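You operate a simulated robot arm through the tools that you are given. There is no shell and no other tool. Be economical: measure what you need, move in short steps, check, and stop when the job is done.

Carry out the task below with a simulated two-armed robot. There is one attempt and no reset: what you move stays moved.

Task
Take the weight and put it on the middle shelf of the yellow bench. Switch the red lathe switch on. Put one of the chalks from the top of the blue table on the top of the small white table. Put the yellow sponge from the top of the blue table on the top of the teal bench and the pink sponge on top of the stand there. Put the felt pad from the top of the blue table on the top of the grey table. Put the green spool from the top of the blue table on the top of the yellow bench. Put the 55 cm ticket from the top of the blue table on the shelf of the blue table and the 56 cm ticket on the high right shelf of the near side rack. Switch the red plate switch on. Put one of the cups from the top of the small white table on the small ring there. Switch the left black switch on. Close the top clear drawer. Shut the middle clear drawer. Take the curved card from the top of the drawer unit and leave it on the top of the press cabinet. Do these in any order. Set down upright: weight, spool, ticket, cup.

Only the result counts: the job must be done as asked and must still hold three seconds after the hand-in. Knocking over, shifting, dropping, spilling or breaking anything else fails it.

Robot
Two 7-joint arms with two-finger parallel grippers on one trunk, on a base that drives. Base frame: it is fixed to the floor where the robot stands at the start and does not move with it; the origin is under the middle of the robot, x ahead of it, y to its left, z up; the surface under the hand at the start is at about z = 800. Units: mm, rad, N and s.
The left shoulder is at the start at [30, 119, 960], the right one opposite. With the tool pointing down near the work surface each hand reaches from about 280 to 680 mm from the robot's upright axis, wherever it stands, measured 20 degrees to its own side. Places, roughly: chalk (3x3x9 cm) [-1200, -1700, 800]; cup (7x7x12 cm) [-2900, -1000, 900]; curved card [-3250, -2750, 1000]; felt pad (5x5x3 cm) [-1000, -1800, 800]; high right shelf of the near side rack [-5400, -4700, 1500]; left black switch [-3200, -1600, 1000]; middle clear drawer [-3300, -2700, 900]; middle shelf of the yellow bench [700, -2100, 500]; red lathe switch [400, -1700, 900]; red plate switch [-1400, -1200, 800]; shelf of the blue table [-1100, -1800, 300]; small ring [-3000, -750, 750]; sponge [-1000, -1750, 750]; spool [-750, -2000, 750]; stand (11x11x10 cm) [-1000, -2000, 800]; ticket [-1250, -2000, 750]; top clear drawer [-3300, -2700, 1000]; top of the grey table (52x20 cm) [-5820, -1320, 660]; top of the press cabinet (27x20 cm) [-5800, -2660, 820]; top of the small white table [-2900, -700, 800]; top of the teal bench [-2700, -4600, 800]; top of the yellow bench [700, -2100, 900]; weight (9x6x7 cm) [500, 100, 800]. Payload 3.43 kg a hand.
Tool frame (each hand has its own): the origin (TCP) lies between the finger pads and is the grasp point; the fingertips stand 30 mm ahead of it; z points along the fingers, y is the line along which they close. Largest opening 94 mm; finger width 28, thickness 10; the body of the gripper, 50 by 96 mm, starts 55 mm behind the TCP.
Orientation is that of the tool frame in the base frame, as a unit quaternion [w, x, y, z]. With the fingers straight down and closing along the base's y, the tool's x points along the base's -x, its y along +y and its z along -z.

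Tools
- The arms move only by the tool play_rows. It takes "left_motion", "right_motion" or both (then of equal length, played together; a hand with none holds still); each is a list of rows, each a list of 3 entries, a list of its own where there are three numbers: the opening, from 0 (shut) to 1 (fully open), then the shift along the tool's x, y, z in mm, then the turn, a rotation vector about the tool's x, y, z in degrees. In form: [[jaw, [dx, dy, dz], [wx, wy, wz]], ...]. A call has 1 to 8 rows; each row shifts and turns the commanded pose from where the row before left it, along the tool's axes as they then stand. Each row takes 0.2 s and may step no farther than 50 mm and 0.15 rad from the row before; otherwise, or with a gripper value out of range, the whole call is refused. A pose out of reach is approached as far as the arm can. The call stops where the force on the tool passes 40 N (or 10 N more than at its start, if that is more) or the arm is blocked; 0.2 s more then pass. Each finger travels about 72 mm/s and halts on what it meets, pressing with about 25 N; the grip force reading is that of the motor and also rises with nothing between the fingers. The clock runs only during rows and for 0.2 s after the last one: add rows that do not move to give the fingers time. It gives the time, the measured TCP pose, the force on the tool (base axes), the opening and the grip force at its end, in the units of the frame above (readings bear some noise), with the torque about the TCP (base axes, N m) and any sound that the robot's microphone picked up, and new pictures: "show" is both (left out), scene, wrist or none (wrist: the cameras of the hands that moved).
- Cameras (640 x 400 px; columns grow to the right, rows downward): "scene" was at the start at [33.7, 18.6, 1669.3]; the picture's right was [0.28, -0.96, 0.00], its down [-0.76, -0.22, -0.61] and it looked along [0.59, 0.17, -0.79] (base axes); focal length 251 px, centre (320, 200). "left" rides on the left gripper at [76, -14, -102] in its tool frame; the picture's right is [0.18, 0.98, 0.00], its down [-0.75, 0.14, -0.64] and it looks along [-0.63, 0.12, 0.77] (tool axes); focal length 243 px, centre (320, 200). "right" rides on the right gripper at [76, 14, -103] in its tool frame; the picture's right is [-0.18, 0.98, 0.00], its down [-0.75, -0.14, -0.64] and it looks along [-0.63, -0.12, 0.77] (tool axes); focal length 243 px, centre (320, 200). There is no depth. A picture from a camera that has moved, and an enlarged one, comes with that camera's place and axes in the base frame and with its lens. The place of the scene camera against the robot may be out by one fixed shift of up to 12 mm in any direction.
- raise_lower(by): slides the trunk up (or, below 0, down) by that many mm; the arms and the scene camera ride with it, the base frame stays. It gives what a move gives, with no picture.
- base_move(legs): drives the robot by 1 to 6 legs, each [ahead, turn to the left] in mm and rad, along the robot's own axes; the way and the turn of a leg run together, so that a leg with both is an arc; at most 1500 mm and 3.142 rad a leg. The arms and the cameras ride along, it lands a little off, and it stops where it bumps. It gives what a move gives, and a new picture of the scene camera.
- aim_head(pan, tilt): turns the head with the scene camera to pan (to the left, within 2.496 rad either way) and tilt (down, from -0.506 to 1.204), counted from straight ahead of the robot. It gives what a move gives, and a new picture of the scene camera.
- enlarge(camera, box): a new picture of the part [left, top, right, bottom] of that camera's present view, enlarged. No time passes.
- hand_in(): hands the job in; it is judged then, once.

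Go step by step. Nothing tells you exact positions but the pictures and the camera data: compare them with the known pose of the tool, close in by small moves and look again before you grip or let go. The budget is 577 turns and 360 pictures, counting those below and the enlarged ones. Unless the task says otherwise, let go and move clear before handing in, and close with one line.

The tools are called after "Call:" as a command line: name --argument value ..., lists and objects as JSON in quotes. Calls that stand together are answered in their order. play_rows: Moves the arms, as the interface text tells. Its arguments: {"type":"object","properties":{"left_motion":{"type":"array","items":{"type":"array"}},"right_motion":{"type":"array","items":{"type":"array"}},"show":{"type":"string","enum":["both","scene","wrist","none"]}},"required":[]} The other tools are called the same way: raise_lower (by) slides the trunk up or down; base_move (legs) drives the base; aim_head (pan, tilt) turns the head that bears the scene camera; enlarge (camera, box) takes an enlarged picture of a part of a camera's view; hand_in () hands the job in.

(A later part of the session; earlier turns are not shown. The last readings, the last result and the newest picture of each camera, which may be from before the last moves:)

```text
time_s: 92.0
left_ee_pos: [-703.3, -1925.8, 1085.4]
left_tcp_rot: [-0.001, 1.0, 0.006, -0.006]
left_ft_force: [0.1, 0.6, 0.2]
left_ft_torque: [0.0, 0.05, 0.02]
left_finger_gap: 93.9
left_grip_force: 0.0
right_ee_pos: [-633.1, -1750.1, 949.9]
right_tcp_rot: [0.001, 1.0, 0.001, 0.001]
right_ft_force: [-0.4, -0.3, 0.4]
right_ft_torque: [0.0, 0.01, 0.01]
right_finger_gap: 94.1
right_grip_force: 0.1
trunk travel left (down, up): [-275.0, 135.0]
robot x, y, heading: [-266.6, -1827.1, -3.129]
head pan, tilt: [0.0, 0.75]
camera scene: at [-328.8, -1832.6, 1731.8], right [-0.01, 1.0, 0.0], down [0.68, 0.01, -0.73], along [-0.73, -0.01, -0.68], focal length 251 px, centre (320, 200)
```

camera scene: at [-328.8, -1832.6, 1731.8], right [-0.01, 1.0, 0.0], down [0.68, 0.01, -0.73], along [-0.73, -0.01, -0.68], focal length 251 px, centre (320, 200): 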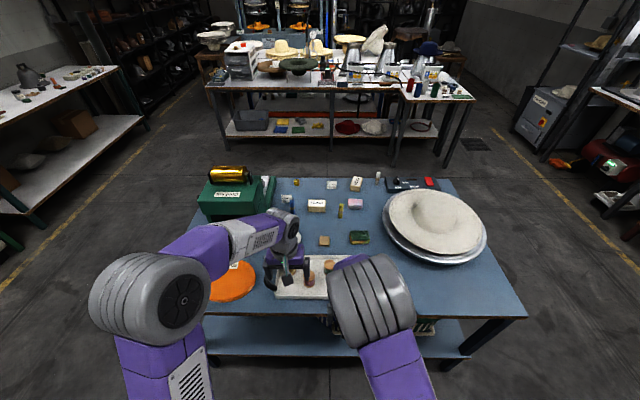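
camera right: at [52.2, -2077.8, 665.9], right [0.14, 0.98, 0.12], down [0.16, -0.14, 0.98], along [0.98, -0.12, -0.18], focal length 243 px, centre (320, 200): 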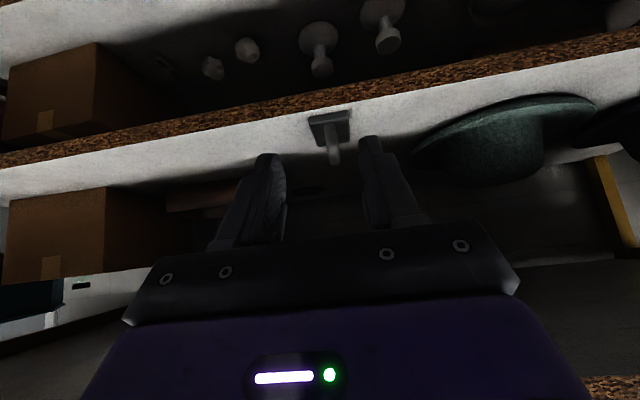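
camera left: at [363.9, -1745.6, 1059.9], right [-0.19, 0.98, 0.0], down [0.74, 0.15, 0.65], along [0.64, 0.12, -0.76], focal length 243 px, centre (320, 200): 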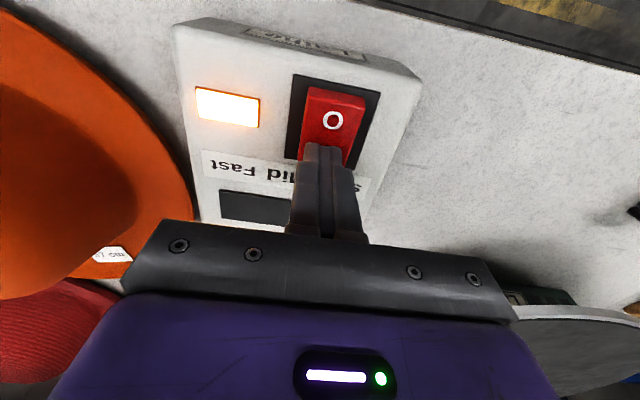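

Call:
enlarge --camera "scene" --box '[190, 160, 350, 260]'

Call:
enlarge --camera "scene" --box '[300, 160, 460, 260]'

Call:
play_rows --left_motion '[[1, [0, 0, 0], [0, 0, 0]]]' --right_motion '[[1, [0, 0, 0], [0, 0, 0]]]' --show "wrist"

```text
4.00 times, centred on (270, 210) of scene
camera zoom: at [-328.8, -1832.6, 1731.8], right [-0.01, 1.0, 0.0], down [0.68, 0.01, -0.73], along [-0.73, -0.01, -0.68], focal length 1004 px, centre (520, 160)
```

zoom: 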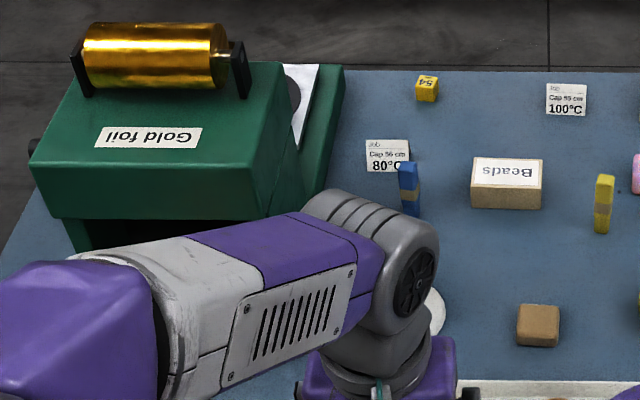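

```text
4.00 times, centred on (380, 210) of scene
camera zoom: at [-328.8, -1832.6, 1731.8], right [-0.01, 1.0, 0.0], down [0.68, 0.01, -0.73], along [-0.73, -0.01, -0.68], focal length 1004 px, centre (80, 160)
```

zoom: 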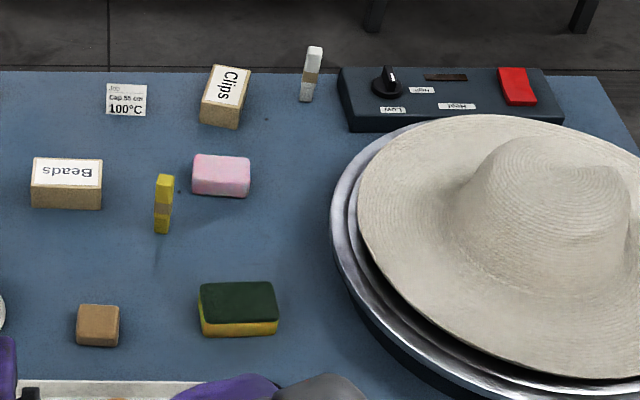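

```text
time_s: 92.4
left_ee_pos: [-702.6, -1925.0, 1085.0]
left_tcp_rot: [-0.001, 1.0, 0.006, -0.005]
left_ft_force: [0.2, 0.1, 0.5]
left_ft_torque: [-0.02, -0.01, -0.03]
left_finger_gap: 94.1
left_grip_force: 0.1
right_ee_pos: [-633.7, -1749.3, 950.2]
right_tcp_rot: [0.002, 1.0, 0.002, -0.001]
right_ft_force: [-0.1, 0.1, -0.2]
right_ft_torque: [-0.02, 0.0, 0.01]
right_finger_gap: 93.9
right_grip_force: 0.1
trunk travel left (down, up): [-275.0, 135.0]
robot x, y, heading: [-266.3, -1832.7, -3.132]
head pan, tilt: [0.0, 0.75]
camera right: at [-558.7, -1763.9, 1053.1], right [-0.18, -0.98, 0.0], down [-0.75, 0.14, 0.64], along [-0.63, 0.12, -0.77], focal length 243 px, centre (320, 200)
camera left: at [-625.5, -1909.7, 1187.1], right [0.2, -0.98, 0.0], down [-0.75, -0.15, 0.65], along [-0.64, -0.13, -0.76], focal length 243 px, centre (320, 200)
```

right: 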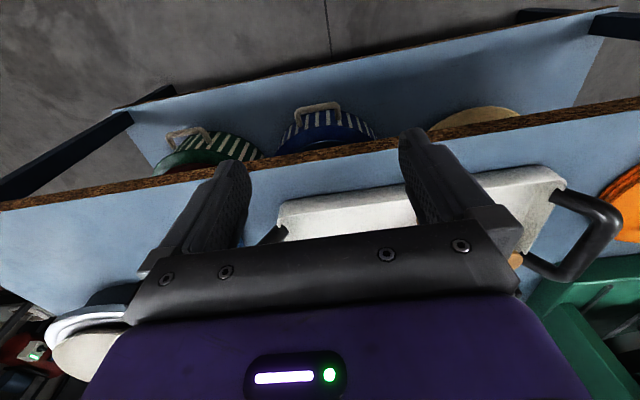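
left: 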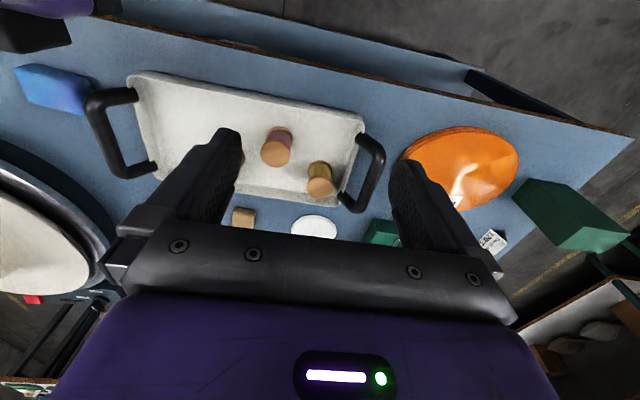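

The table holds tickets, chalks (blue/yellow/white), sponges, felt block and, on the tray, spools. I'll spread the hands aside for an unobstructed view.

Call:
play_rows --left_motion '[[1, [10, 35, -10], [0, 0, 0]], [1, [10, 35, -10], [0, 0, 0]], [1, [10, 35, -10], [0, 0, 0]], [1, [10, 35, -10], [0, 0, 0]], [1, [10, 35, -10], [0, 0, 0]]]' --right_motion '[[1, [0, -40, -20], [0, 0, 0]], [1, [0, -40, -20], [0, 0, 0]], [1, [0, -40, -20], [0, 0, 0]], [1, [0, -40, -20], [0, 0, 0]], [1, [0, -40, -20], [0, 0, 0]]]' --show "none"

Call:
aim_head --pan 0.1 --tilt 0.9

Call:
enlarge --camera "scene" --box '[190, 140, 350, 260]'

Call:
enlarge --camera "scene" --box '[300, 140, 460, 260]'

```text
time_s: 93.6
left_ee_pos: [-648.3, -2100.7, 1135.3]
left_tcp_rot: [0.0, 1.0, 0.005, -0.004]
left_ft_force: [-0.1, 0.0, 0.1]
left_ft_torque: [0.02, 0.03, 0.01]
left_finger_gap: 93.7
left_grip_force: 0.1
right_ee_pos: [-633.6, -1547.5, 1050.6]
right_tcp_rot: [-0.001, 1.0, 0.002, 0.0]
right_ft_force: [1.0, 0.7, -0.3]
right_ft_torque: [-0.05, -0.01, -0.01]
right_finger_gap: 93.8
right_grip_force: 0.0
trunk travel left (down, up): [-275.0, 135.0]
robot x, y, heading: [-267.4, -1824.2, -3.126]
head pan, tilt: [0.0, 0.75]
```

```text
time_s: 94.3
left_ee_pos: [-651.7, -2100.8, 1134.8]
left_tcp_rot: [0.0, 1.0, 0.006, -0.006]
left_ft_force: [-0.1, 0.4, 0.2]
left_ft_torque: [0.0, 0.02, 0.0]
left_finger_gap: 94.0
left_grip_force: 0.1
right_ee_pos: [-634.9, -1550.5, 1050.0]
right_tcp_rot: [0.001, 1.0, 0.001, 0.0]
right_ft_force: [-0.6, -0.6, -0.9]
right_ft_torque: [0.0, 0.01, 0.03]
right_finger_gap: 94.2
right_grip_force: 0.1
trunk travel left (down, up): [-275.0, 135.0]
robot x, y, heading: [-267.3, -1830.2, -3.126]
head pan, tilt: [0.099, 0.901]
camera scene: at [-321.2, -1840.0, 1719.9], right [-0.11, 0.99, 0.0], down [0.78, 0.09, -0.62], along [-0.62, -0.07, -0.78], focal length 251 px, centre (320, 200)
```

scene: 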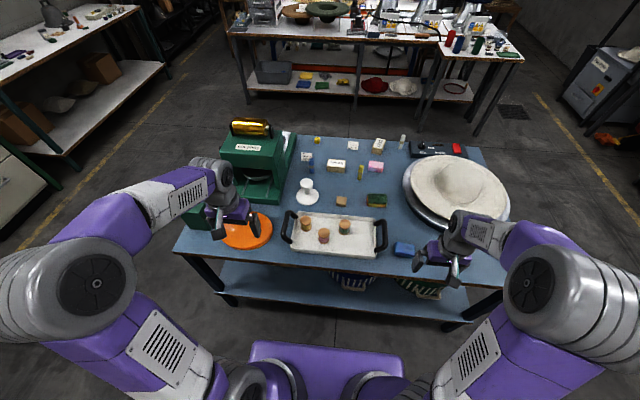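

```text
3.33 times, centred on (270, 200) of scene
camera zoom: at [-321.2, -1840.0, 1719.9], right [-0.11, 0.99, 0.0], down [0.78, 0.09, -0.62], along [-0.62, -0.07, -0.78], focal length 836 px, centre (487, 200)
```

zoom: 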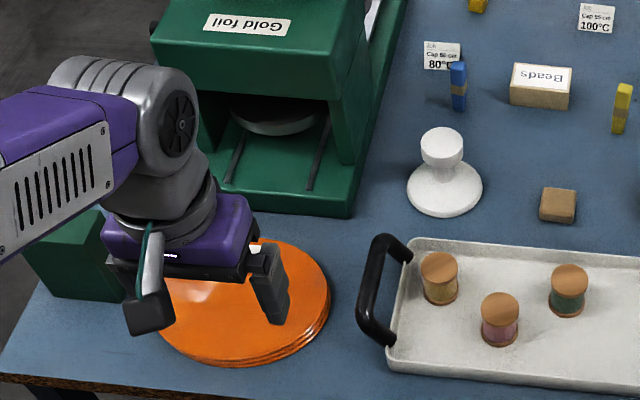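

```text
3.33 times, centred on (380, 200) of scene
camera zoom: at [-321.2, -1840.0, 1719.9], right [-0.11, 0.99, 0.0], down [0.78, 0.09, -0.62], along [-0.62, -0.07, -0.78], focal length 836 px, centre (120, 200)
```

zoom: 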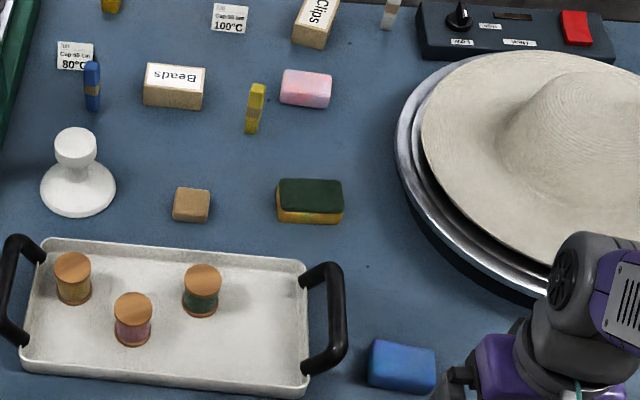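

Layout is clear: green spool is the right one on the tray, roughly (−928, −1802). I'll drive 130 mm closer and bring the right hand above it.

Call:
base_move --legs '[[130, 0]]'

Call:
play_rows --right_motion '[[0.8, [-21, 31, 5], [0, 0, 0]], [0.8, [-21, 31, 5], [0, 0, 0]], [0.8, [-21, 31, 5], [0, 0, 0]], [0.8, [-21, 31, 5], [0, 0, 0]], [0.8, [-21, 31, 5], [0, 0, 0]], [0.8, [-21, 31, 5], [0, 0, 0]], [0.8, [-21, 31, 5], [0, 0, 0]], [0.8, [-16, 34, 5], [0, 0, 0]]]'

Call:
enlarge --camera "scene" --box '[240, 120, 480, 320]'

```text
time_s: 95.6
left_ee_pos: [-780.9, -2102.8, 1134.7]
left_tcp_rot: [-0.001, 1.0, 0.006, -0.005]
left_ft_force: [-0.6, -0.2, 0.4]
left_ft_torque: [0.0, 0.0, 0.02]
left_finger_gap: 93.9
left_grip_force: 0.0
right_ee_pos: [-766.4, -1551.6, 1050.0]
right_tcp_rot: [0.0, 1.0, 0.002, 0.0]
right_ft_force: [-0.6, -0.3, -0.5]
right_ft_torque: [-0.03, -0.04, -0.04]
right_finger_gap: 94.0
right_grip_force: 0.1
trunk travel left (down, up): [-275.0, 135.0]
robot x, y, heading: [-399.3, -1829.3, -3.131]
head pan, tilt: [0.099, 0.901]
camera scene: at [-452.1, -1841.6, 1719.9], right [-0.11, 0.99, 0.0], down [0.78, 0.09, -0.62], along [-0.62, -0.07, -0.78], focal length 251 px, centre (320, 200)
```

scene: 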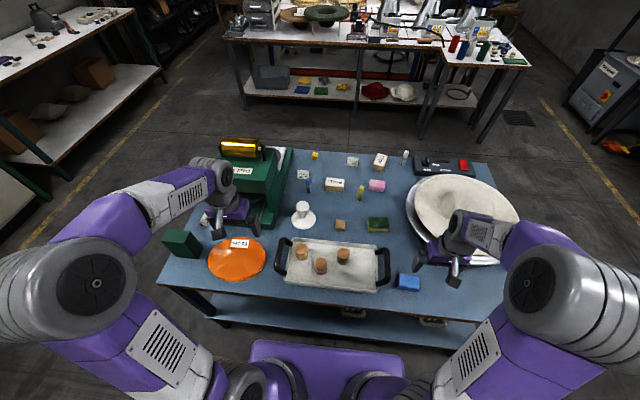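

```text
time_s: 97.4
left_ee_pos: [-780.0, -2103.4, 1133.2]
left_tcp_rot: [-0.001, 1.0, 0.007, -0.004]
left_ft_force: [-0.1, -0.2, 0.7]
left_ft_torque: [0.0, -0.04, 0.0]
left_finger_gap: 93.8
left_grip_force: 0.0
right_ee_pos: [-928.2, -1804.0, 1009.7]
right_tcp_rot: [0.0, 1.0, 0.001, 0.0]
right_ft_force: [-0.6, -0.5, -0.6]
right_ft_torque: [0.02, -0.01, 0.0]
right_finger_gap: 75.6
right_grip_force: 0.1
trunk travel left (down, up): [-275.0, 135.0]
robot x, y, heading: [-398.3, -1831.0, -3.133]
head pan, tilt: [0.099, 0.901]
camera scene: at [-451.7, -1842.8, 1719.9], right [-0.11, 0.99, 0.0], down [0.78, 0.09, -0.62], along [-0.62, -0.07, -0.78], focal length 251 px, centre (320, 200)
camera right: at [-853.2, -1816.9, 1112.3], right [-0.18, -0.98, 0.0], down [-0.75, 0.14, 0.64], along [-0.63, 0.12, -0.77], focal length 243 px, centre (320, 200)
```

scene: 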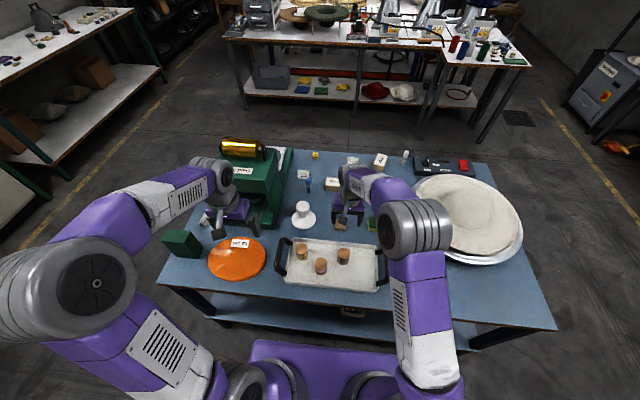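
right: 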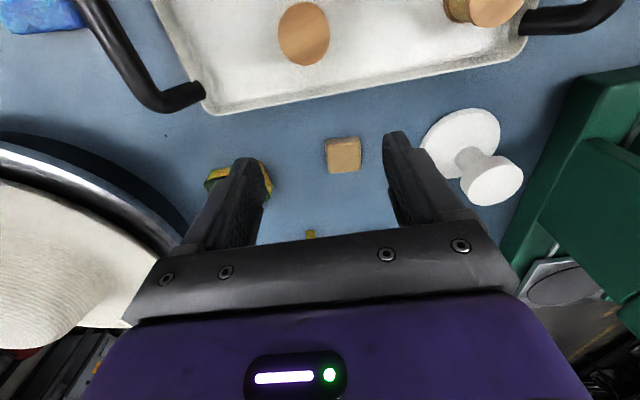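

```text
2.00 times, centred on (360, 220) of scene
camera zoom: at [-451.7, -1842.8, 1719.9], right [-0.11, 0.99, 0.0], down [0.78, 0.09, -0.62], along [-0.62, -0.07, -0.78], focal length 502 px, centre (240, 160)
```

zoom: 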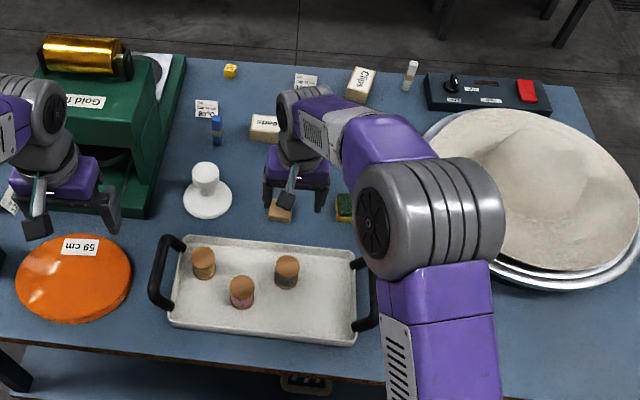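

Triangulating, the spool top is about (−871, −1802, 899). I'll move the hand over it and lower a bit.

Call:
play_rows --right_motion '[[0.8, [28, 0, 5], [0, 0, 0]], [0.8, [28, 0, 15], [0, 0, 0]], [0.8, [0, 0, 15], [0, 0, 0]]]'

Call:
enlarge --camera "scene" --box '[260, 200, 420, 300]'

```text
time_s: 98.2
left_ee_pos: [-779.7, -2103.1, 1134.8]
left_tcp_rot: [-0.001, 1.0, 0.006, -0.004]
left_ft_force: [-0.4, -0.7, 0.1]
left_ft_torque: [-0.03, -0.05, 0.02]
left_finger_gap: 93.9
left_grip_force: 0.1
right_ee_pos: [-873.2, -1801.7, 973.7]
right_tcp_rot: [0.0, 1.0, 0.002, 0.0]
right_ft_force: [1.8, 0.4, -0.1]
right_ft_torque: [-0.01, -0.05, -0.01]
right_finger_gap: 75.3
right_grip_force: 0.2
trunk travel left (down, up): [-275.0, 135.0]
robot x, y, heading: [-399.0, -1829.5, -3.127]
head pan, tilt: [0.099, 0.901]
camera scene: at [-451.9, -1841.7, 1719.9], right [-0.11, 0.99, 0.0], down [0.78, 0.09, -0.62], along [-0.62, -0.07, -0.78], focal length 251 px, centre (320, 200)
camera right: at [-796.6, -1815.5, 1077.3], right [-0.18, -0.98, 0.0], down [-0.75, 0.14, 0.64], along [-0.63, 0.12, -0.77], focal length 243 px, centre (320, 200)
```

scene: 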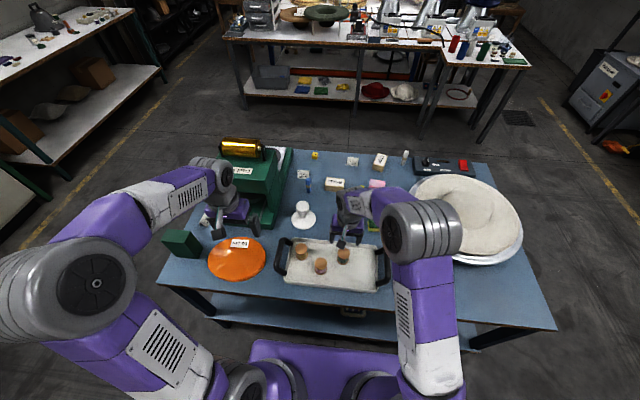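
right: 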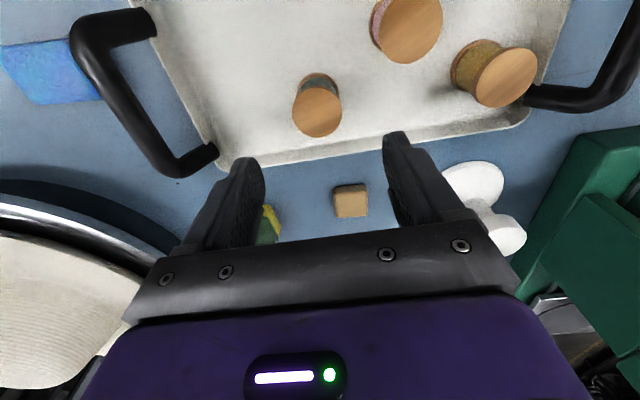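

```text
4.00 times, centred on (340, 250) of scene
camera zoom: at [-451.9, -1841.7, 1719.9], right [-0.11, 0.99, 0.0], down [0.78, 0.09, -0.62], along [-0.62, -0.07, -0.78], focal length 1004 px, centre (240, 0)
```

zoom: 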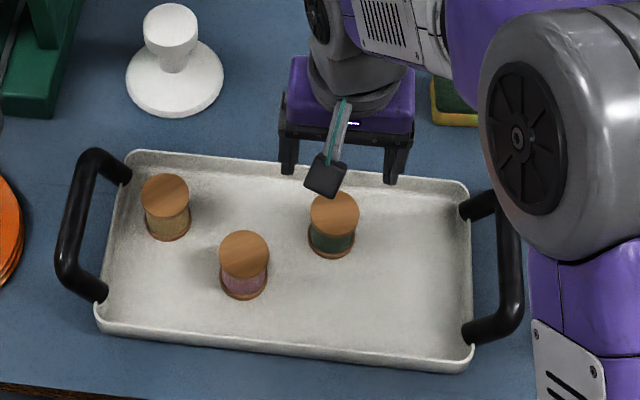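

Call:
play_rows --right_motion '[[0.8, [0, -2, 20], [0, 0, 0]], [0.8, [0, 0, 20], [0, 0, 0]], [0.8, [0, 0, 13], [0, 0, 0]]]' --show "wrist"

Call:
enlarge --camera "scene" --box '[300, 210, 400, 280]'

```text
time_s: 99.0
left_ee_pos: [-779.8, -2102.7, 1134.9]
left_tcp_rot: [-0.001, 1.0, 0.007, -0.004]
left_ft_force: [-0.3, -0.1, 0.2]
left_ft_torque: [0.03, -0.01, -0.01]
left_finger_gap: 93.8
left_grip_force: 0.1
right_ee_pos: [-872.1, -1800.4, 922.1]
right_tcp_rot: [0.002, 1.0, 0.002, -0.001]
right_ft_force: [-0.1, -0.3, 0.0]
right_ft_torque: [-0.01, -0.01, 0.01]
right_finger_gap: 75.0
right_grip_force: 0.0
trunk travel left (down, up): [-275.0, 135.0]
robot x, y, heading: [-399.5, -1827.1, -3.127]
head pan, tilt: [0.099, 0.901]
camera right: at [-796.5, -1813.9, 1024.4], right [-0.18, -0.98, 0.0], down [-0.75, 0.14, 0.64], along [-0.63, 0.11, -0.77], focal length 243 px, centre (320, 200)
```

right: 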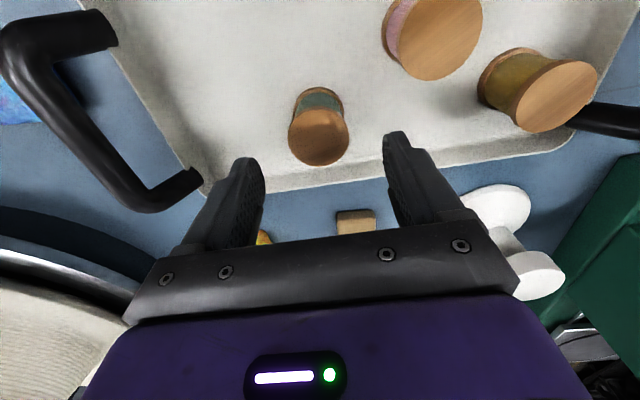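

```text
5.71 times, centred on (350, 245) of scene
camera zoom: at [-451.5, -1841.6, 1719.9], right [-0.11, 0.99, 0.0], down [0.78, 0.09, -0.62], along [-0.62, -0.07, -0.78], focal length 1434 px, centre (149, -57)
```

zoom: 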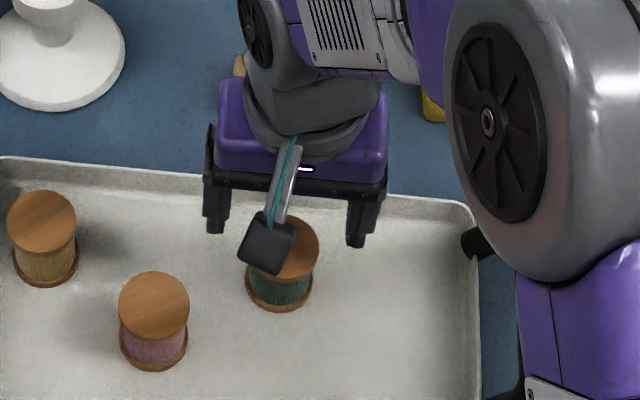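

Wrist-camera parallax gives spool top (−875, −1800, 857). Descending to grip with TCP at ~844.

Call:
play_rows --right_motion '[[0.8, [-3, 0, 25], [0, 0, 0]], [0.8, [0, 0, 25], [0, 0, 0]], [0.8, [0, 0, 20], [0, 0, 0]], [0.8, [0, 0, 8], [0, 0, 0]], [0.2, [0, 0, 0], [0, 0, 0]], [0.2, [0, 0, 0], [0, 0, 0]], [0, [0, 0, 0], [0, 0, 0]], [0, [0, 0, 0], [0, 0, 0]]]' --show "wrist"

```text
time_s: 100.8
left_ee_pos: [-780.2, -2103.6, 1133.6]
left_tcp_rot: [-0.001, 1.0, 0.006, -0.005]
left_ft_force: [-0.3, 0.4, 0.8]
left_ft_torque: [-0.04, 0.0, -0.04]
left_finger_gap: 94.1
left_grip_force: 0.0
right_ee_pos: [-875.1, -1800.9, 844.3]
right_tcp_rot: [0.001, 1.0, 0.002, 0.001]
right_ft_force: [0.0, 0.6, -0.4]
right_ft_torque: [-0.01, 0.04, -0.04]
right_finger_gap: 43.1
right_grip_force: 24.7
trunk travel left (down, up): [-275.0, 135.0]
robot x, y, heading: [-399.9, -1831.8, -3.13]
head pan, tilt: [0.099, 0.901]
camera right: at [-799.1, -1814.2, 947.0], right [-0.18, -0.98, 0.0], down [-0.75, 0.14, 0.64], along [-0.63, 0.12, -0.77], focal length 243 px, centre (320, 200)
```

right: 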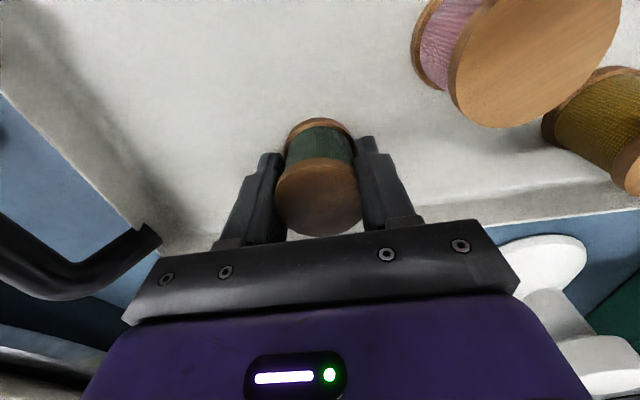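

Spool gripped (43 mm). Lifting, then driving to the yellow bench.

Call:
play_rows --right_motion '[[0, [0, 0, -20], [0, 0, 0]], [0, [0, 0, -40], [0, 0, 0]], [0, [0, 0, -40], [0, 0, 0]], [0, [0, 0, -40], [0, 0, 0]], [0, [30, 0, -20], [0, 0, 0]], [0, [40, 0, 0], [0, 0, 0]], [0, [40, 0, 0], [0, 0, 0]]]' --show "wrist"

Call:
base_move --legs '[[-150, 0], [0, 1.571], [250, 0], [0, 1.571]]'

```text
time_s: 102.4
left_ee_pos: [-779.2, -2102.1, 1135.7]
left_tcp_rot: [0.0, 1.0, 0.006, -0.005]
left_ft_force: [-0.7, 0.7, 1.5]
left_ft_torque: [0.0, 0.0, 0.0]
left_finger_gap: 94.1
left_grip_force: 0.1
right_ee_pos: [-763.9, -1799.4, 1004.2]
right_tcp_rot: [0.0, 1.0, 0.002, 0.0]
right_ft_force: [0.3, 0.1, -0.9]
right_ft_torque: [0.0, 0.0, 0.0]
right_finger_gap: 43.1
right_grip_force: 24.3
trunk travel left (down, up): [-275.0, 135.0]
robot x, y, heading: [-399.0, -1830.0, -3.126]
head pan, tilt: [0.099, 0.901]
camera right: at [-688.0, -1813.6, 1107.1], right [-0.18, -0.98, 0.0], down [-0.75, 0.14, 0.64], along [-0.63, 0.12, -0.77], focal length 243 px, centre (320, 200)
```

right: 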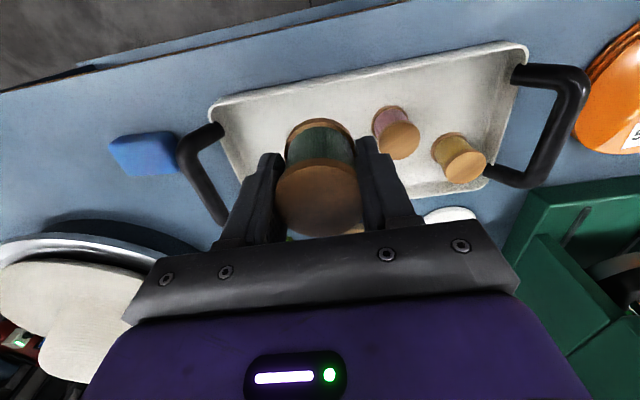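

```text
time_s: 112.8
left_ee_pos: [139.1, -1810.3, 1133.8]
left_tcp_rot: [0.004, -0.004, 1.0, -0.002]
left_ft_force: [-0.1, -0.4, -0.4]
left_ft_torque: [0.0, -0.01, -0.02]
left_finger_gap: 94.2
left_grip_force: 0.1
right_ee_pos: [121.7, -2111.8, 1003.2]
right_tcp_rot: [0.0, 0.001, 1.0, 0.0]
right_ft_force: [0.1, -0.3, -1.5]
right_ft_torque: [-0.01, -0.02, -0.03]
right_finger_gap: 43.1
right_grip_force: 25.1
trunk travel left (down, up): [-275.0, 135.0]
robot x, y, heading: [-241.8, -2080.0, 0.003]
head pan, tilt: [0.099, 0.901]
camera scene: at [-208.7, -2073.9, 1719.9], right [0.11, -0.99, 0.0], down [-0.78, -0.08, -0.62], along [0.62, 0.07, -0.78], focal length 251 px, centre (320, 200)
```

scene: 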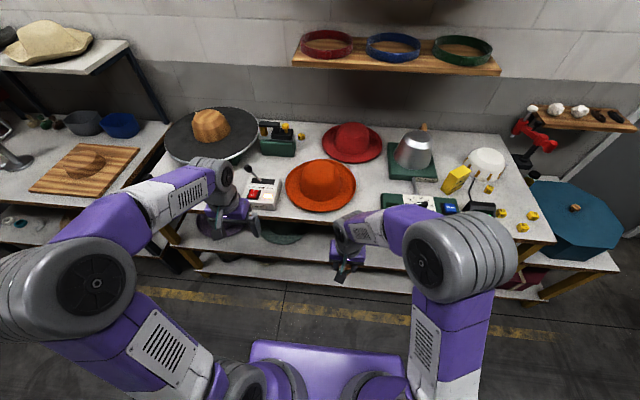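

Call:
base_move --legs '[[100, 0]]'

Call:
play_rows --right_motion '[[0, [0, -45, 0], [0, 0, 0]], [0, [0, -40, 0], [0, 0, 0]], [0, [-40, 0, 0], [0, 0, 0]], [0, [-40, 0, 0], [0, 0, 0]], [0, [-40, 0, 0], [0, 0, 0]], [0, [-40, 0, 0], [0, 0, 0]], [0, [-30, 0, 0], [0, 0, 0]]]'

```text
time_s: 114.0
left_ee_pos: [238.8, -1807.9, 1135.0]
left_tcp_rot: [0.004, -0.004, 1.0, -0.001]
left_ft_force: [0.6, 0.0, 0.3]
left_ft_torque: [0.0, 0.03, 0.03]
left_finger_gap: 94.1
left_grip_force: 0.0
right_ee_pos: [221.3, -2111.3, 1003.4]
right_tcp_rot: [0.0, 0.001, 1.0, 0.0]
right_ft_force: [-0.3, -0.3, -0.6]
right_ft_torque: [0.01, 0.02, 0.03]
right_finger_gap: 43.2
right_grip_force: 24.7
trunk travel left (down, up): [-275.0, 135.0]
robot x, y, heading: [-149.9, -2079.2, 0.004]
head pan, tilt: [0.099, 0.901]
camera scene: at [-108.6, -2073.3, 1719.9], right [0.11, -0.99, 0.0], down [-0.78, -0.08, -0.62], along [0.62, 0.07, -0.78], focal length 251 px, centre (320, 200)
```

scene: 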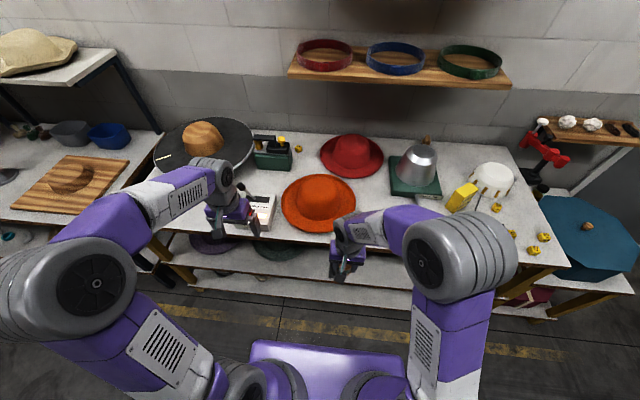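

```text
time_s: 115.6
left_ee_pos: [238.5, -1809.1, 1134.6]
left_tcp_rot: [0.005, -0.004, 1.0, 0.0]
left_ft_force: [0.1, -1.0, 0.4]
left_ft_torque: [0.02, 0.03, -0.02]
left_finger_gap: 94.0
left_grip_force: 0.0
right_ee_pos: [411.5, -2196.0, 1004.7]
right_tcp_rot: [-0.002, 0.0, 1.0, 0.0]
right_ft_force: [0.6, -0.4, -0.6]
right_ft_torque: [-0.03, -0.01, -0.02]
right_finger_gap: 43.1
right_grip_force: 24.8
trunk travel left (down, up): [-275.0, 135.0]
robot x, y, heading: [-145.4, -2075.4, 0.003]
head pan, tilt: [0.099, 0.901]
camera scene: at [-108.4, -2073.2, 1719.9], right [0.11, -0.99, 0.0], down [-0.78, -0.08, -0.62], along [0.62, 0.07, -0.78], focal length 251 px, centre (320, 200)
camera right: at [334.4, -2181.8, 1107.4], right [0.18, 0.98, 0.0], down [0.75, -0.14, 0.64], along [0.63, -0.12, -0.77], focal length 243 px, centre (320, 200)
```

scene: 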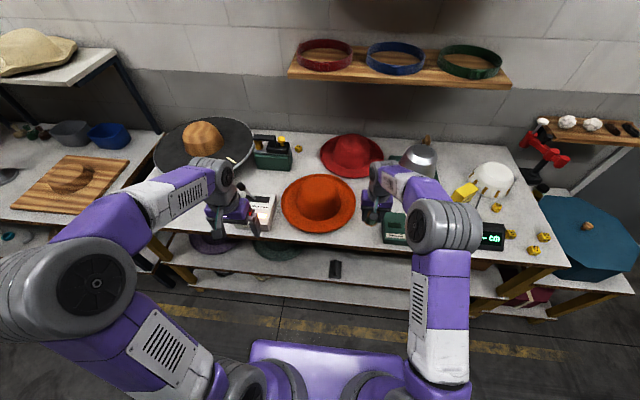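
right: 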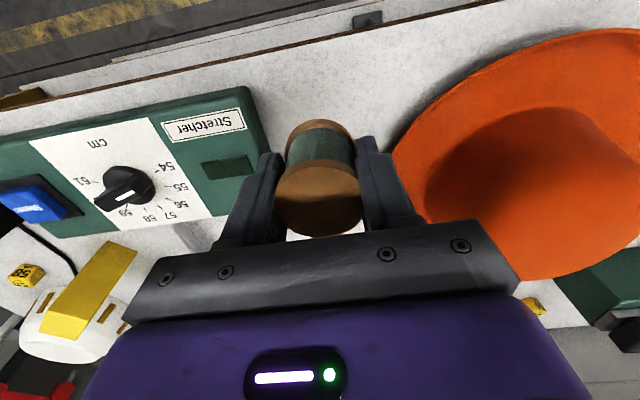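

The gap between the stretcher box and the orange hat is right below. Shifting slightly and descending.

Call:
play_rows --right_motion '[[0, [-8, 8, 20], [0, 0, 0]], [0, [0, 0, 25], [0, 0, 0]], [0, [0, 0, 15], [0, 0, 0]]]' --show "wrist"

```text
time_s: 116.4
left_ee_pos: [237.3, -1808.9, 1134.3]
left_tcp_rot: [0.005, -0.004, 1.0, 0.0]
left_ft_force: [0.2, 1.0, 0.0]
left_ft_torque: [-0.01, -0.03, 0.0]
left_finger_gap: 93.8
left_grip_force: 0.1
right_ee_pos: [418.4, -2187.9, 944.7]
right_tcp_rot: [0.001, 0.0, 1.0, 0.002]
right_ft_force: [0.3, 0.2, -1.0]
right_ft_torque: [-0.01, 0.01, 0.0]
right_finger_gap: 43.1
right_grip_force: 25.1
trunk travel left (down, up): [-275.0, 135.0]
robot x, y, heading: [-149.5, -2075.9, 0.008]
head pan, tilt: [0.099, 0.901]
camera right: at [341.5, -2173.2, 1046.9], right [0.19, 0.98, 0.0], down [0.75, -0.14, 0.64], along [0.63, -0.12, -0.77], focal length 243 px, centre (320, 200)
```

right: 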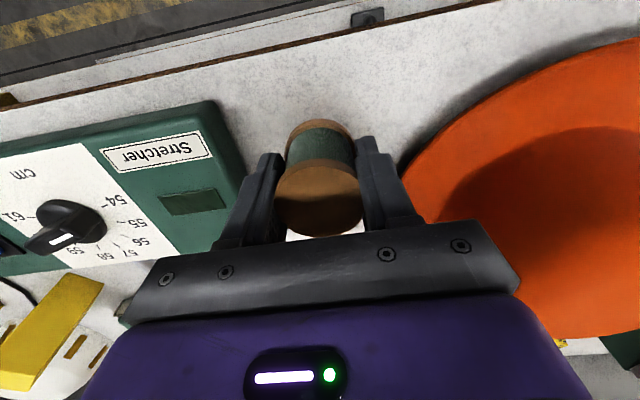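

Call:
play_rows --right_motion '[[0, [0, 0, 8], [0, 0, 0]], [0, [0, 0, 6], [0, 0, 0]], [0, [0, 0, 4], [0, 0, 0]]]' --show "wrist"

Call:
enlarge --camera "right" --box '[240, 80, 400, 180]'

```text
time_s: 117.2
left_ee_pos: [237.5, -1808.9, 1135.8]
left_tcp_rot: [0.004, -0.005, 1.0, -0.001]
left_ft_force: [-0.3, -0.3, -0.8]
left_ft_torque: [0.01, 0.0, -0.01]
left_finger_gap: 93.9
left_grip_force: 0.2
right_ee_pos: [418.6, -2188.9, 926.1]
right_tcp_rot: [0.0, 0.001, 1.0, 0.001]
right_ft_force: [0.0, 0.1, -0.4]
right_ft_torque: [0.01, 0.01, 0.01]
right_finger_gap: 43.1
right_grip_force: 25.2
trunk travel left (down, up): [-275.0, 135.0]
robot x, y, heading: [-150.3, -2078.5, 0.011]
head pan, tilt: [0.099, 0.901]
camera right: at [341.5, -2173.9, 1028.9], right [0.19, 0.98, 0.0], down [0.75, -0.14, 0.64], along [0.63, -0.12, -0.77], focal length 243 px, centre (320, 200)
```

right: 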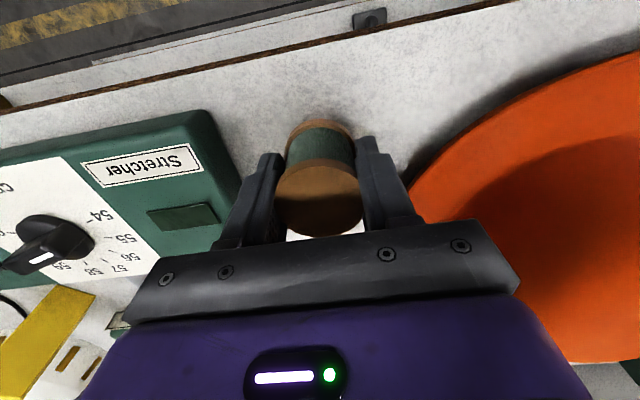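

```text
4.00 times, centred on (320, 130) of right
camera zoom: at [341.5, -2173.9, 1028.9], right [0.19, 0.98, 0.0], down [0.75, -0.14, 0.64], along [0.63, -0.12, -0.77], focal length 970 px, centre (320, 480)
```

zoom: 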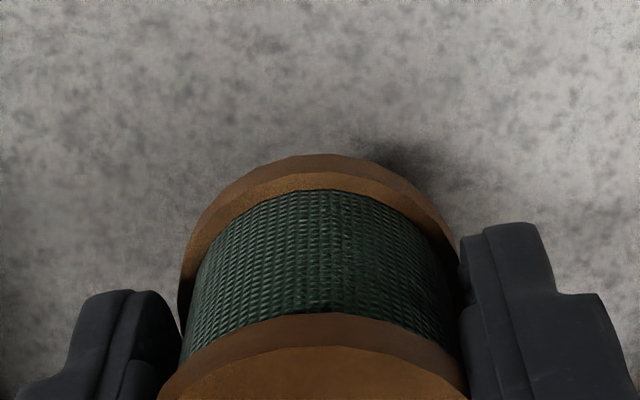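

Call:
play_rows --right_motion '[[0, [0, 0, 3], [0, 0, 0]], [0, [0, 0, 3], [0, 0, 0]], [0, [0, 0, 2], [0, 0, 0]]]' --show "none"

Call:
play_rows --right_motion '[[0, [0, 0, 2], [0, 0, 0]], [0, [0, 0, 2], [0, 0, 0]]]' --show "none"

Call:
play_rows --right_motion '[[0, [0, 0, 2], [0, 0, 0]], [0, [0, 0, 2], [0, 0, 0]]]' --show "none"

```text
time_s: 118.0
left_ee_pos: [237.4, -1808.1, 1134.7]
left_tcp_rot: [0.004, -0.005, 1.0, -0.001]
left_ft_force: [-0.4, -0.3, 0.2]
left_ft_torque: [-0.04, -0.02, -0.01]
left_finger_gap: 94.1
left_grip_force: 0.1
right_ee_pos: [417.9, -2189.2, 917.5]
right_tcp_rot: [0.0, 0.001, 1.0, 0.0]
right_ft_force: [0.6, -0.1, -0.1]
right_ft_torque: [-0.01, 0.01, 0.0]
right_finger_gap: 43.1
right_grip_force: 24.9
trunk travel left (down, up): [-275.0, 135.0]
robot x, y, heading: [-144.9, -2081.0, 0.008]
head pan, tilt: [0.099, 0.901]
```

```text
time_s: 118.6
left_ee_pos: [238.2, -1808.6, 1134.5]
left_tcp_rot: [0.004, -0.004, 1.0, -0.001]
left_ft_force: [0.4, 0.4, -0.6]
left_ft_torque: [-0.02, 0.01, 0.0]
left_finger_gap: 93.9
left_grip_force: 0.0
right_ee_pos: [417.3, -2188.3, 915.1]
right_tcp_rot: [0.0, 0.0, 1.0, 0.001]
right_ft_force: [0.2, 0.9, 0.0]
right_ft_torque: [-0.01, -0.03, -0.04]
right_finger_gap: 43.1
right_grip_force: 24.9
trunk travel left (down, up): [-275.0, 135.0]
robot x, y, heading: [-147.8, -2082.2, 0.005]
head pan, tilt: [0.099, 0.901]
```

```text
time_s: 119.2
left_ee_pos: [238.4, -1809.4, 1134.6]
left_tcp_rot: [0.005, -0.005, 1.0, -0.002]
left_ft_force: [-0.5, 0.4, -0.2]
left_ft_torque: [0.0, -0.02, -0.01]
left_finger_gap: 94.1
left_grip_force: 0.0
right_ee_pos: [418.9, -2188.5, 912.0]
right_tcp_rot: [0.0, 0.001, 1.0, 0.0]
right_ft_force: [-0.1, -0.6, -0.7]
right_ft_torque: [0.03, 0.02, -0.01]
right_finger_gap: 42.5
right_grip_force: 25.2
trunk travel left (down, up): [-275.0, 135.0]
robot x, y, heading: [-146.8, -2077.8, 0.009]
head pan, tilt: [0.099, 0.901]
```

Call:
enlarge --camera "right" --box '[240, 80, 400, 180]'

Call:
play_rows --right_motion '[[0, [0, 0, 2], [0, 0, 0]], [0, [0, 0, 2], [0, 0, 0]]]' --show "none"

Call:
play_rows --right_motion '[[0, [0, 0, 2], [0, 0, 0]], [0, [0, 0, 2], [0, 0, 0]]]' --show "none"

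Call:
enlarge --camera "right" --box '[240, 80, 400, 180]'

```text
4.00 times, centred on (320, 130) of right
camera zoom: at [341.2, -2173.8, 1013.2], right [0.19, 0.98, 0.0], down [0.75, -0.14, 0.64], along [0.63, -0.12, -0.77], focal length 970 px, centre (320, 480)
```

zoom: 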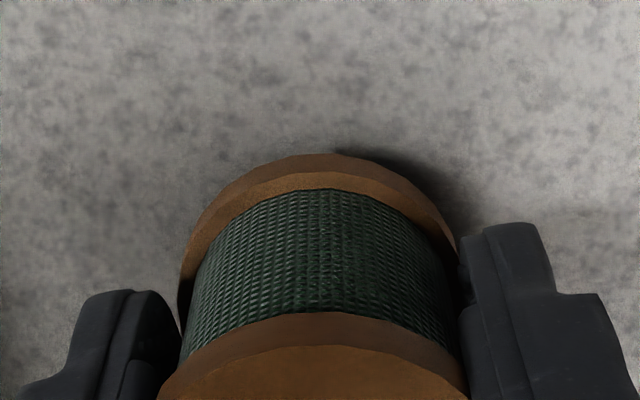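

```text
time_s: 119.8
left_ee_pos: [238.1, -1808.9, 1134.7]
left_tcp_rot: [0.005, -0.004, 1.0, -0.001]
left_ft_force: [-1.2, 0.0, 0.3]
left_ft_torque: [0.01, 0.01, 0.02]
left_finger_gap: 94.2
left_grip_force: 0.1
right_ee_pos: [418.2, -2187.5, 906.9]
right_tcp_rot: [0.0, 0.001, 1.0, 0.001]
right_ft_force: [0.2, 0.4, -0.7]
right_ft_torque: [-0.04, 0.01, 0.0]
right_finger_gap: 42.8
right_grip_force: 24.7
trunk travel left (down, up): [-275.0, 135.0]
robot x, y, heading: [-146.9, -2076.9, 0.006]
head pan, tilt: [0.099, 0.901]
```

```text
time_s: 120.4
left_ee_pos: [237.0, -1809.5, 1135.2]
left_tcp_rot: [0.004, -0.003, 1.0, -0.001]
left_ft_force: [0.6, -0.1, -0.1]
left_ft_torque: [-0.01, 0.01, 0.01]
left_finger_gap: 93.9
left_grip_force: 0.0
right_ee_pos: [418.7, -2188.0, 901.0]
right_tcp_rot: [0.0, 0.001, 1.0, 0.001]
right_ft_force: [-0.4, 0.6, -0.3]
right_ft_torque: [-0.05, -0.01, -0.01]
right_finger_gap: 43.2
right_grip_force: 25.5
trunk travel left (down, up): [-275.0, 135.0]
robot x, y, heading: [-147.4, -2081.0, 0.008]
head pan, tilt: [0.099, 0.901]
```

```text
4.00 times, centred on (320, 130) of right
camera zoom: at [341.4, -2173.7, 1004.3], right [0.19, 0.98, 0.0], down [0.75, -0.14, 0.64], along [0.63, -0.12, -0.77], focal length 970 px, centre (320, 480)
```

zoom: 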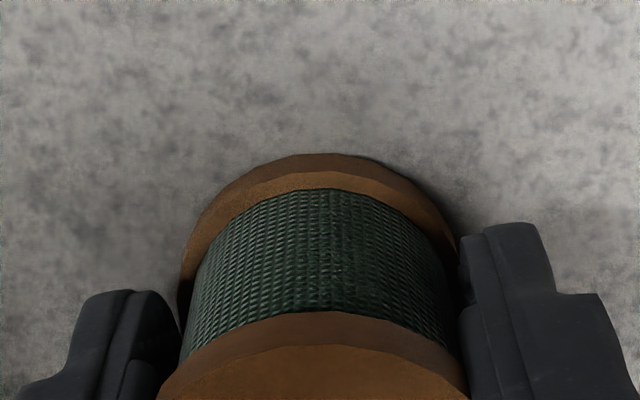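

Call:
play_rows --right_motion '[[0, [0, 0, 2], [0, 0, 0]], [0, [0, 0, 2], [0, 0, 0]]]' --show "none"

Call:
play_rows --right_motion '[[0, [0, 0, 2], [0, 0, 0]], [0, [0, 0, 2], [0, 0, 0]]]' --show "none"

Call:
play_rows --right_motion '[[0, [0, 0, 2], [0, 0, 0]]]' --show "none"

Call:
enlarge --camera "right" --box '[240, 80, 400, 180]'

```text
time_s: 121.0
left_ee_pos: [236.8, -1809.2, 1134.9]
left_tcp_rot: [0.006, -0.003, 1.0, -0.001]
left_ft_force: [0.3, 0.4, 1.0]
left_ft_torque: [-0.03, 0.01, 0.01]
left_finger_gap: 94.1
left_grip_force: 0.1
right_ee_pos: [417.2, -2187.8, 900.4]
right_tcp_rot: [0.003, 0.001, 1.0, 0.0]
right_ft_force: [-2.2, -1.8, 15.9]
right_ft_torque: [-0.11, 0.38, 0.02]
right_finger_gap: 43.0
right_grip_force: 25.1
trunk travel left (down, up): [-275.0, 135.0]
robot x, y, heading: [-148.2, -2076.5, 0.006]
head pan, tilt: [0.099, 0.901]
```

```text
time_s: 121.6
left_ee_pos: [235.2, -1808.1, 1135.6]
left_tcp_rot: [0.005, -0.004, 1.0, -0.001]
left_ft_force: [0.1, 0.3, -0.3]
left_ft_torque: [-0.02, 0.01, 0.0]
left_finger_gap: 94.0
left_grip_force: 0.0
right_ee_pos: [418.9, -2188.4, 896.8]
right_tcp_rot: [0.003, 0.0, 1.0, 0.002]
right_ft_force: [3.9, -2.4, 22.4]
right_ft_torque: [-0.12, -0.11, 0.02]
right_finger_gap: 42.8
right_grip_force: 24.6
trunk travel left (down, up): [-275.0, 135.0]
robot x, y, heading: [-146.1, -2078.0, 0.009]
head pan, tilt: [0.099, 0.901]
```

```text
time_s: 122.0
left_ee_pos: [235.6, -1807.8, 1135.3]
left_tcp_rot: [0.005, -0.004, 1.0, -0.002]
left_ft_force: [0.3, 0.8, 0.3]
left_ft_torque: [0.0, 0.0, -0.05]
left_finger_gap: 93.9
left_grip_force: 0.0
right_ee_pos: [417.4, -2187.9, 893.1]
right_tcp_rot: [0.003, 0.001, 1.0, 0.0]
right_ft_force: [5.3, -2.1, 22.8]
right_ft_torque: [-0.04, -0.04, -0.03]
right_finger_gap: 43.3
right_grip_force: 25.3
trunk travel left (down, up): [-275.0, 135.0]
robot x, y, heading: [-143.0, -2077.0, 0.005]
head pan, tilt: [0.099, 0.901]
```

```text
4.00 times, centred on (320, 130) of right
camera zoom: at [340.7, -2173.3, 996.3], right [0.19, 0.98, 0.0], down [0.75, -0.14, 0.65], along [0.63, -0.12, -0.76], focal length 970 px, centre (320, 480)
```

zoom: 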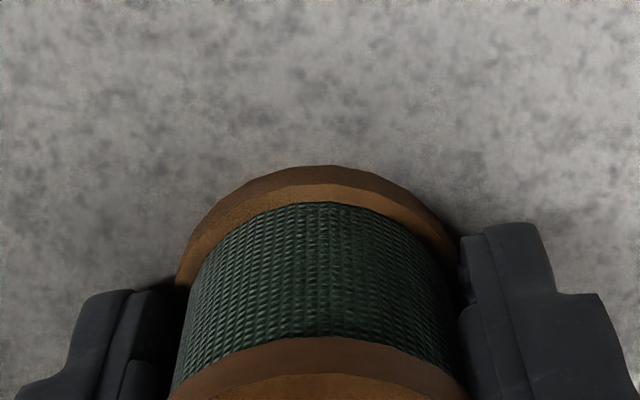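

Spool is resting on the bench. Release slowly and rise.

Call:
play_rows --right_motion '[[0.5, [0, 0, -2], [0, 0, 0]], [0.6, [0, 0, 0], [0, 0, 0]], [0.65, [0, 0, 0], [0, 0, 0]], [0.65, [0, 0, 0], [0, 0, 0]], [0.65, [0, 0, -15], [0, 0, 0]], [0.65, [0, 0, -30], [0, 0, 0]], [0.65, [0, 0, -40], [0, 0, 0]], [0.65, [0, 0, -40], [0, 0, 0]]]' --show "wrist"

```text
time_s: 123.8
left_ee_pos: [237.6, -1808.4, 1134.7]
left_tcp_rot: [0.004, -0.004, 1.0, 0.0]
left_ft_force: [-0.2, 0.0, -0.7]
left_ft_torque: [0.01, -0.01, -0.01]
left_finger_gap: 93.8
left_grip_force: 0.2
right_ee_pos: [418.2, -2187.9, 1021.1]
right_tcp_rot: [0.0, 0.0, 1.0, 0.001]
right_ft_force: [-0.7, 0.5, 0.2]
right_ft_torque: [-0.04, -0.02, 0.01]
right_finger_gap: 61.2
right_grip_force: 0.1
trunk travel left (down, up): [-275.0, 135.0]
robot x, y, heading: [-146.4, -2079.0, 0.004]
head pan, tilt: [0.099, 0.901]
camera right: at [341.0, -2173.8, 1123.6], right [0.19, 0.98, 0.0], down [0.75, -0.14, 0.64], along [0.63, -0.12, -0.77], focal length 243 px, centre (320, 200)
```

right: 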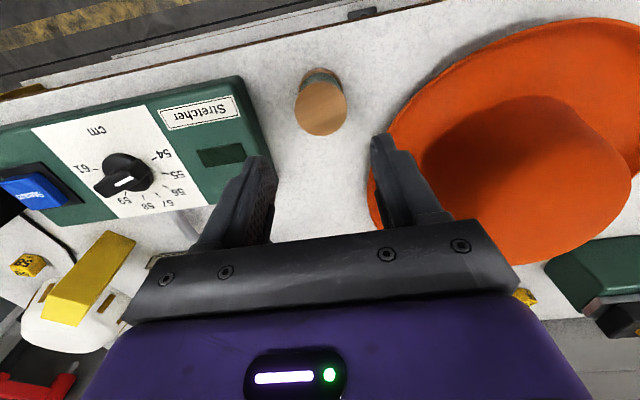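

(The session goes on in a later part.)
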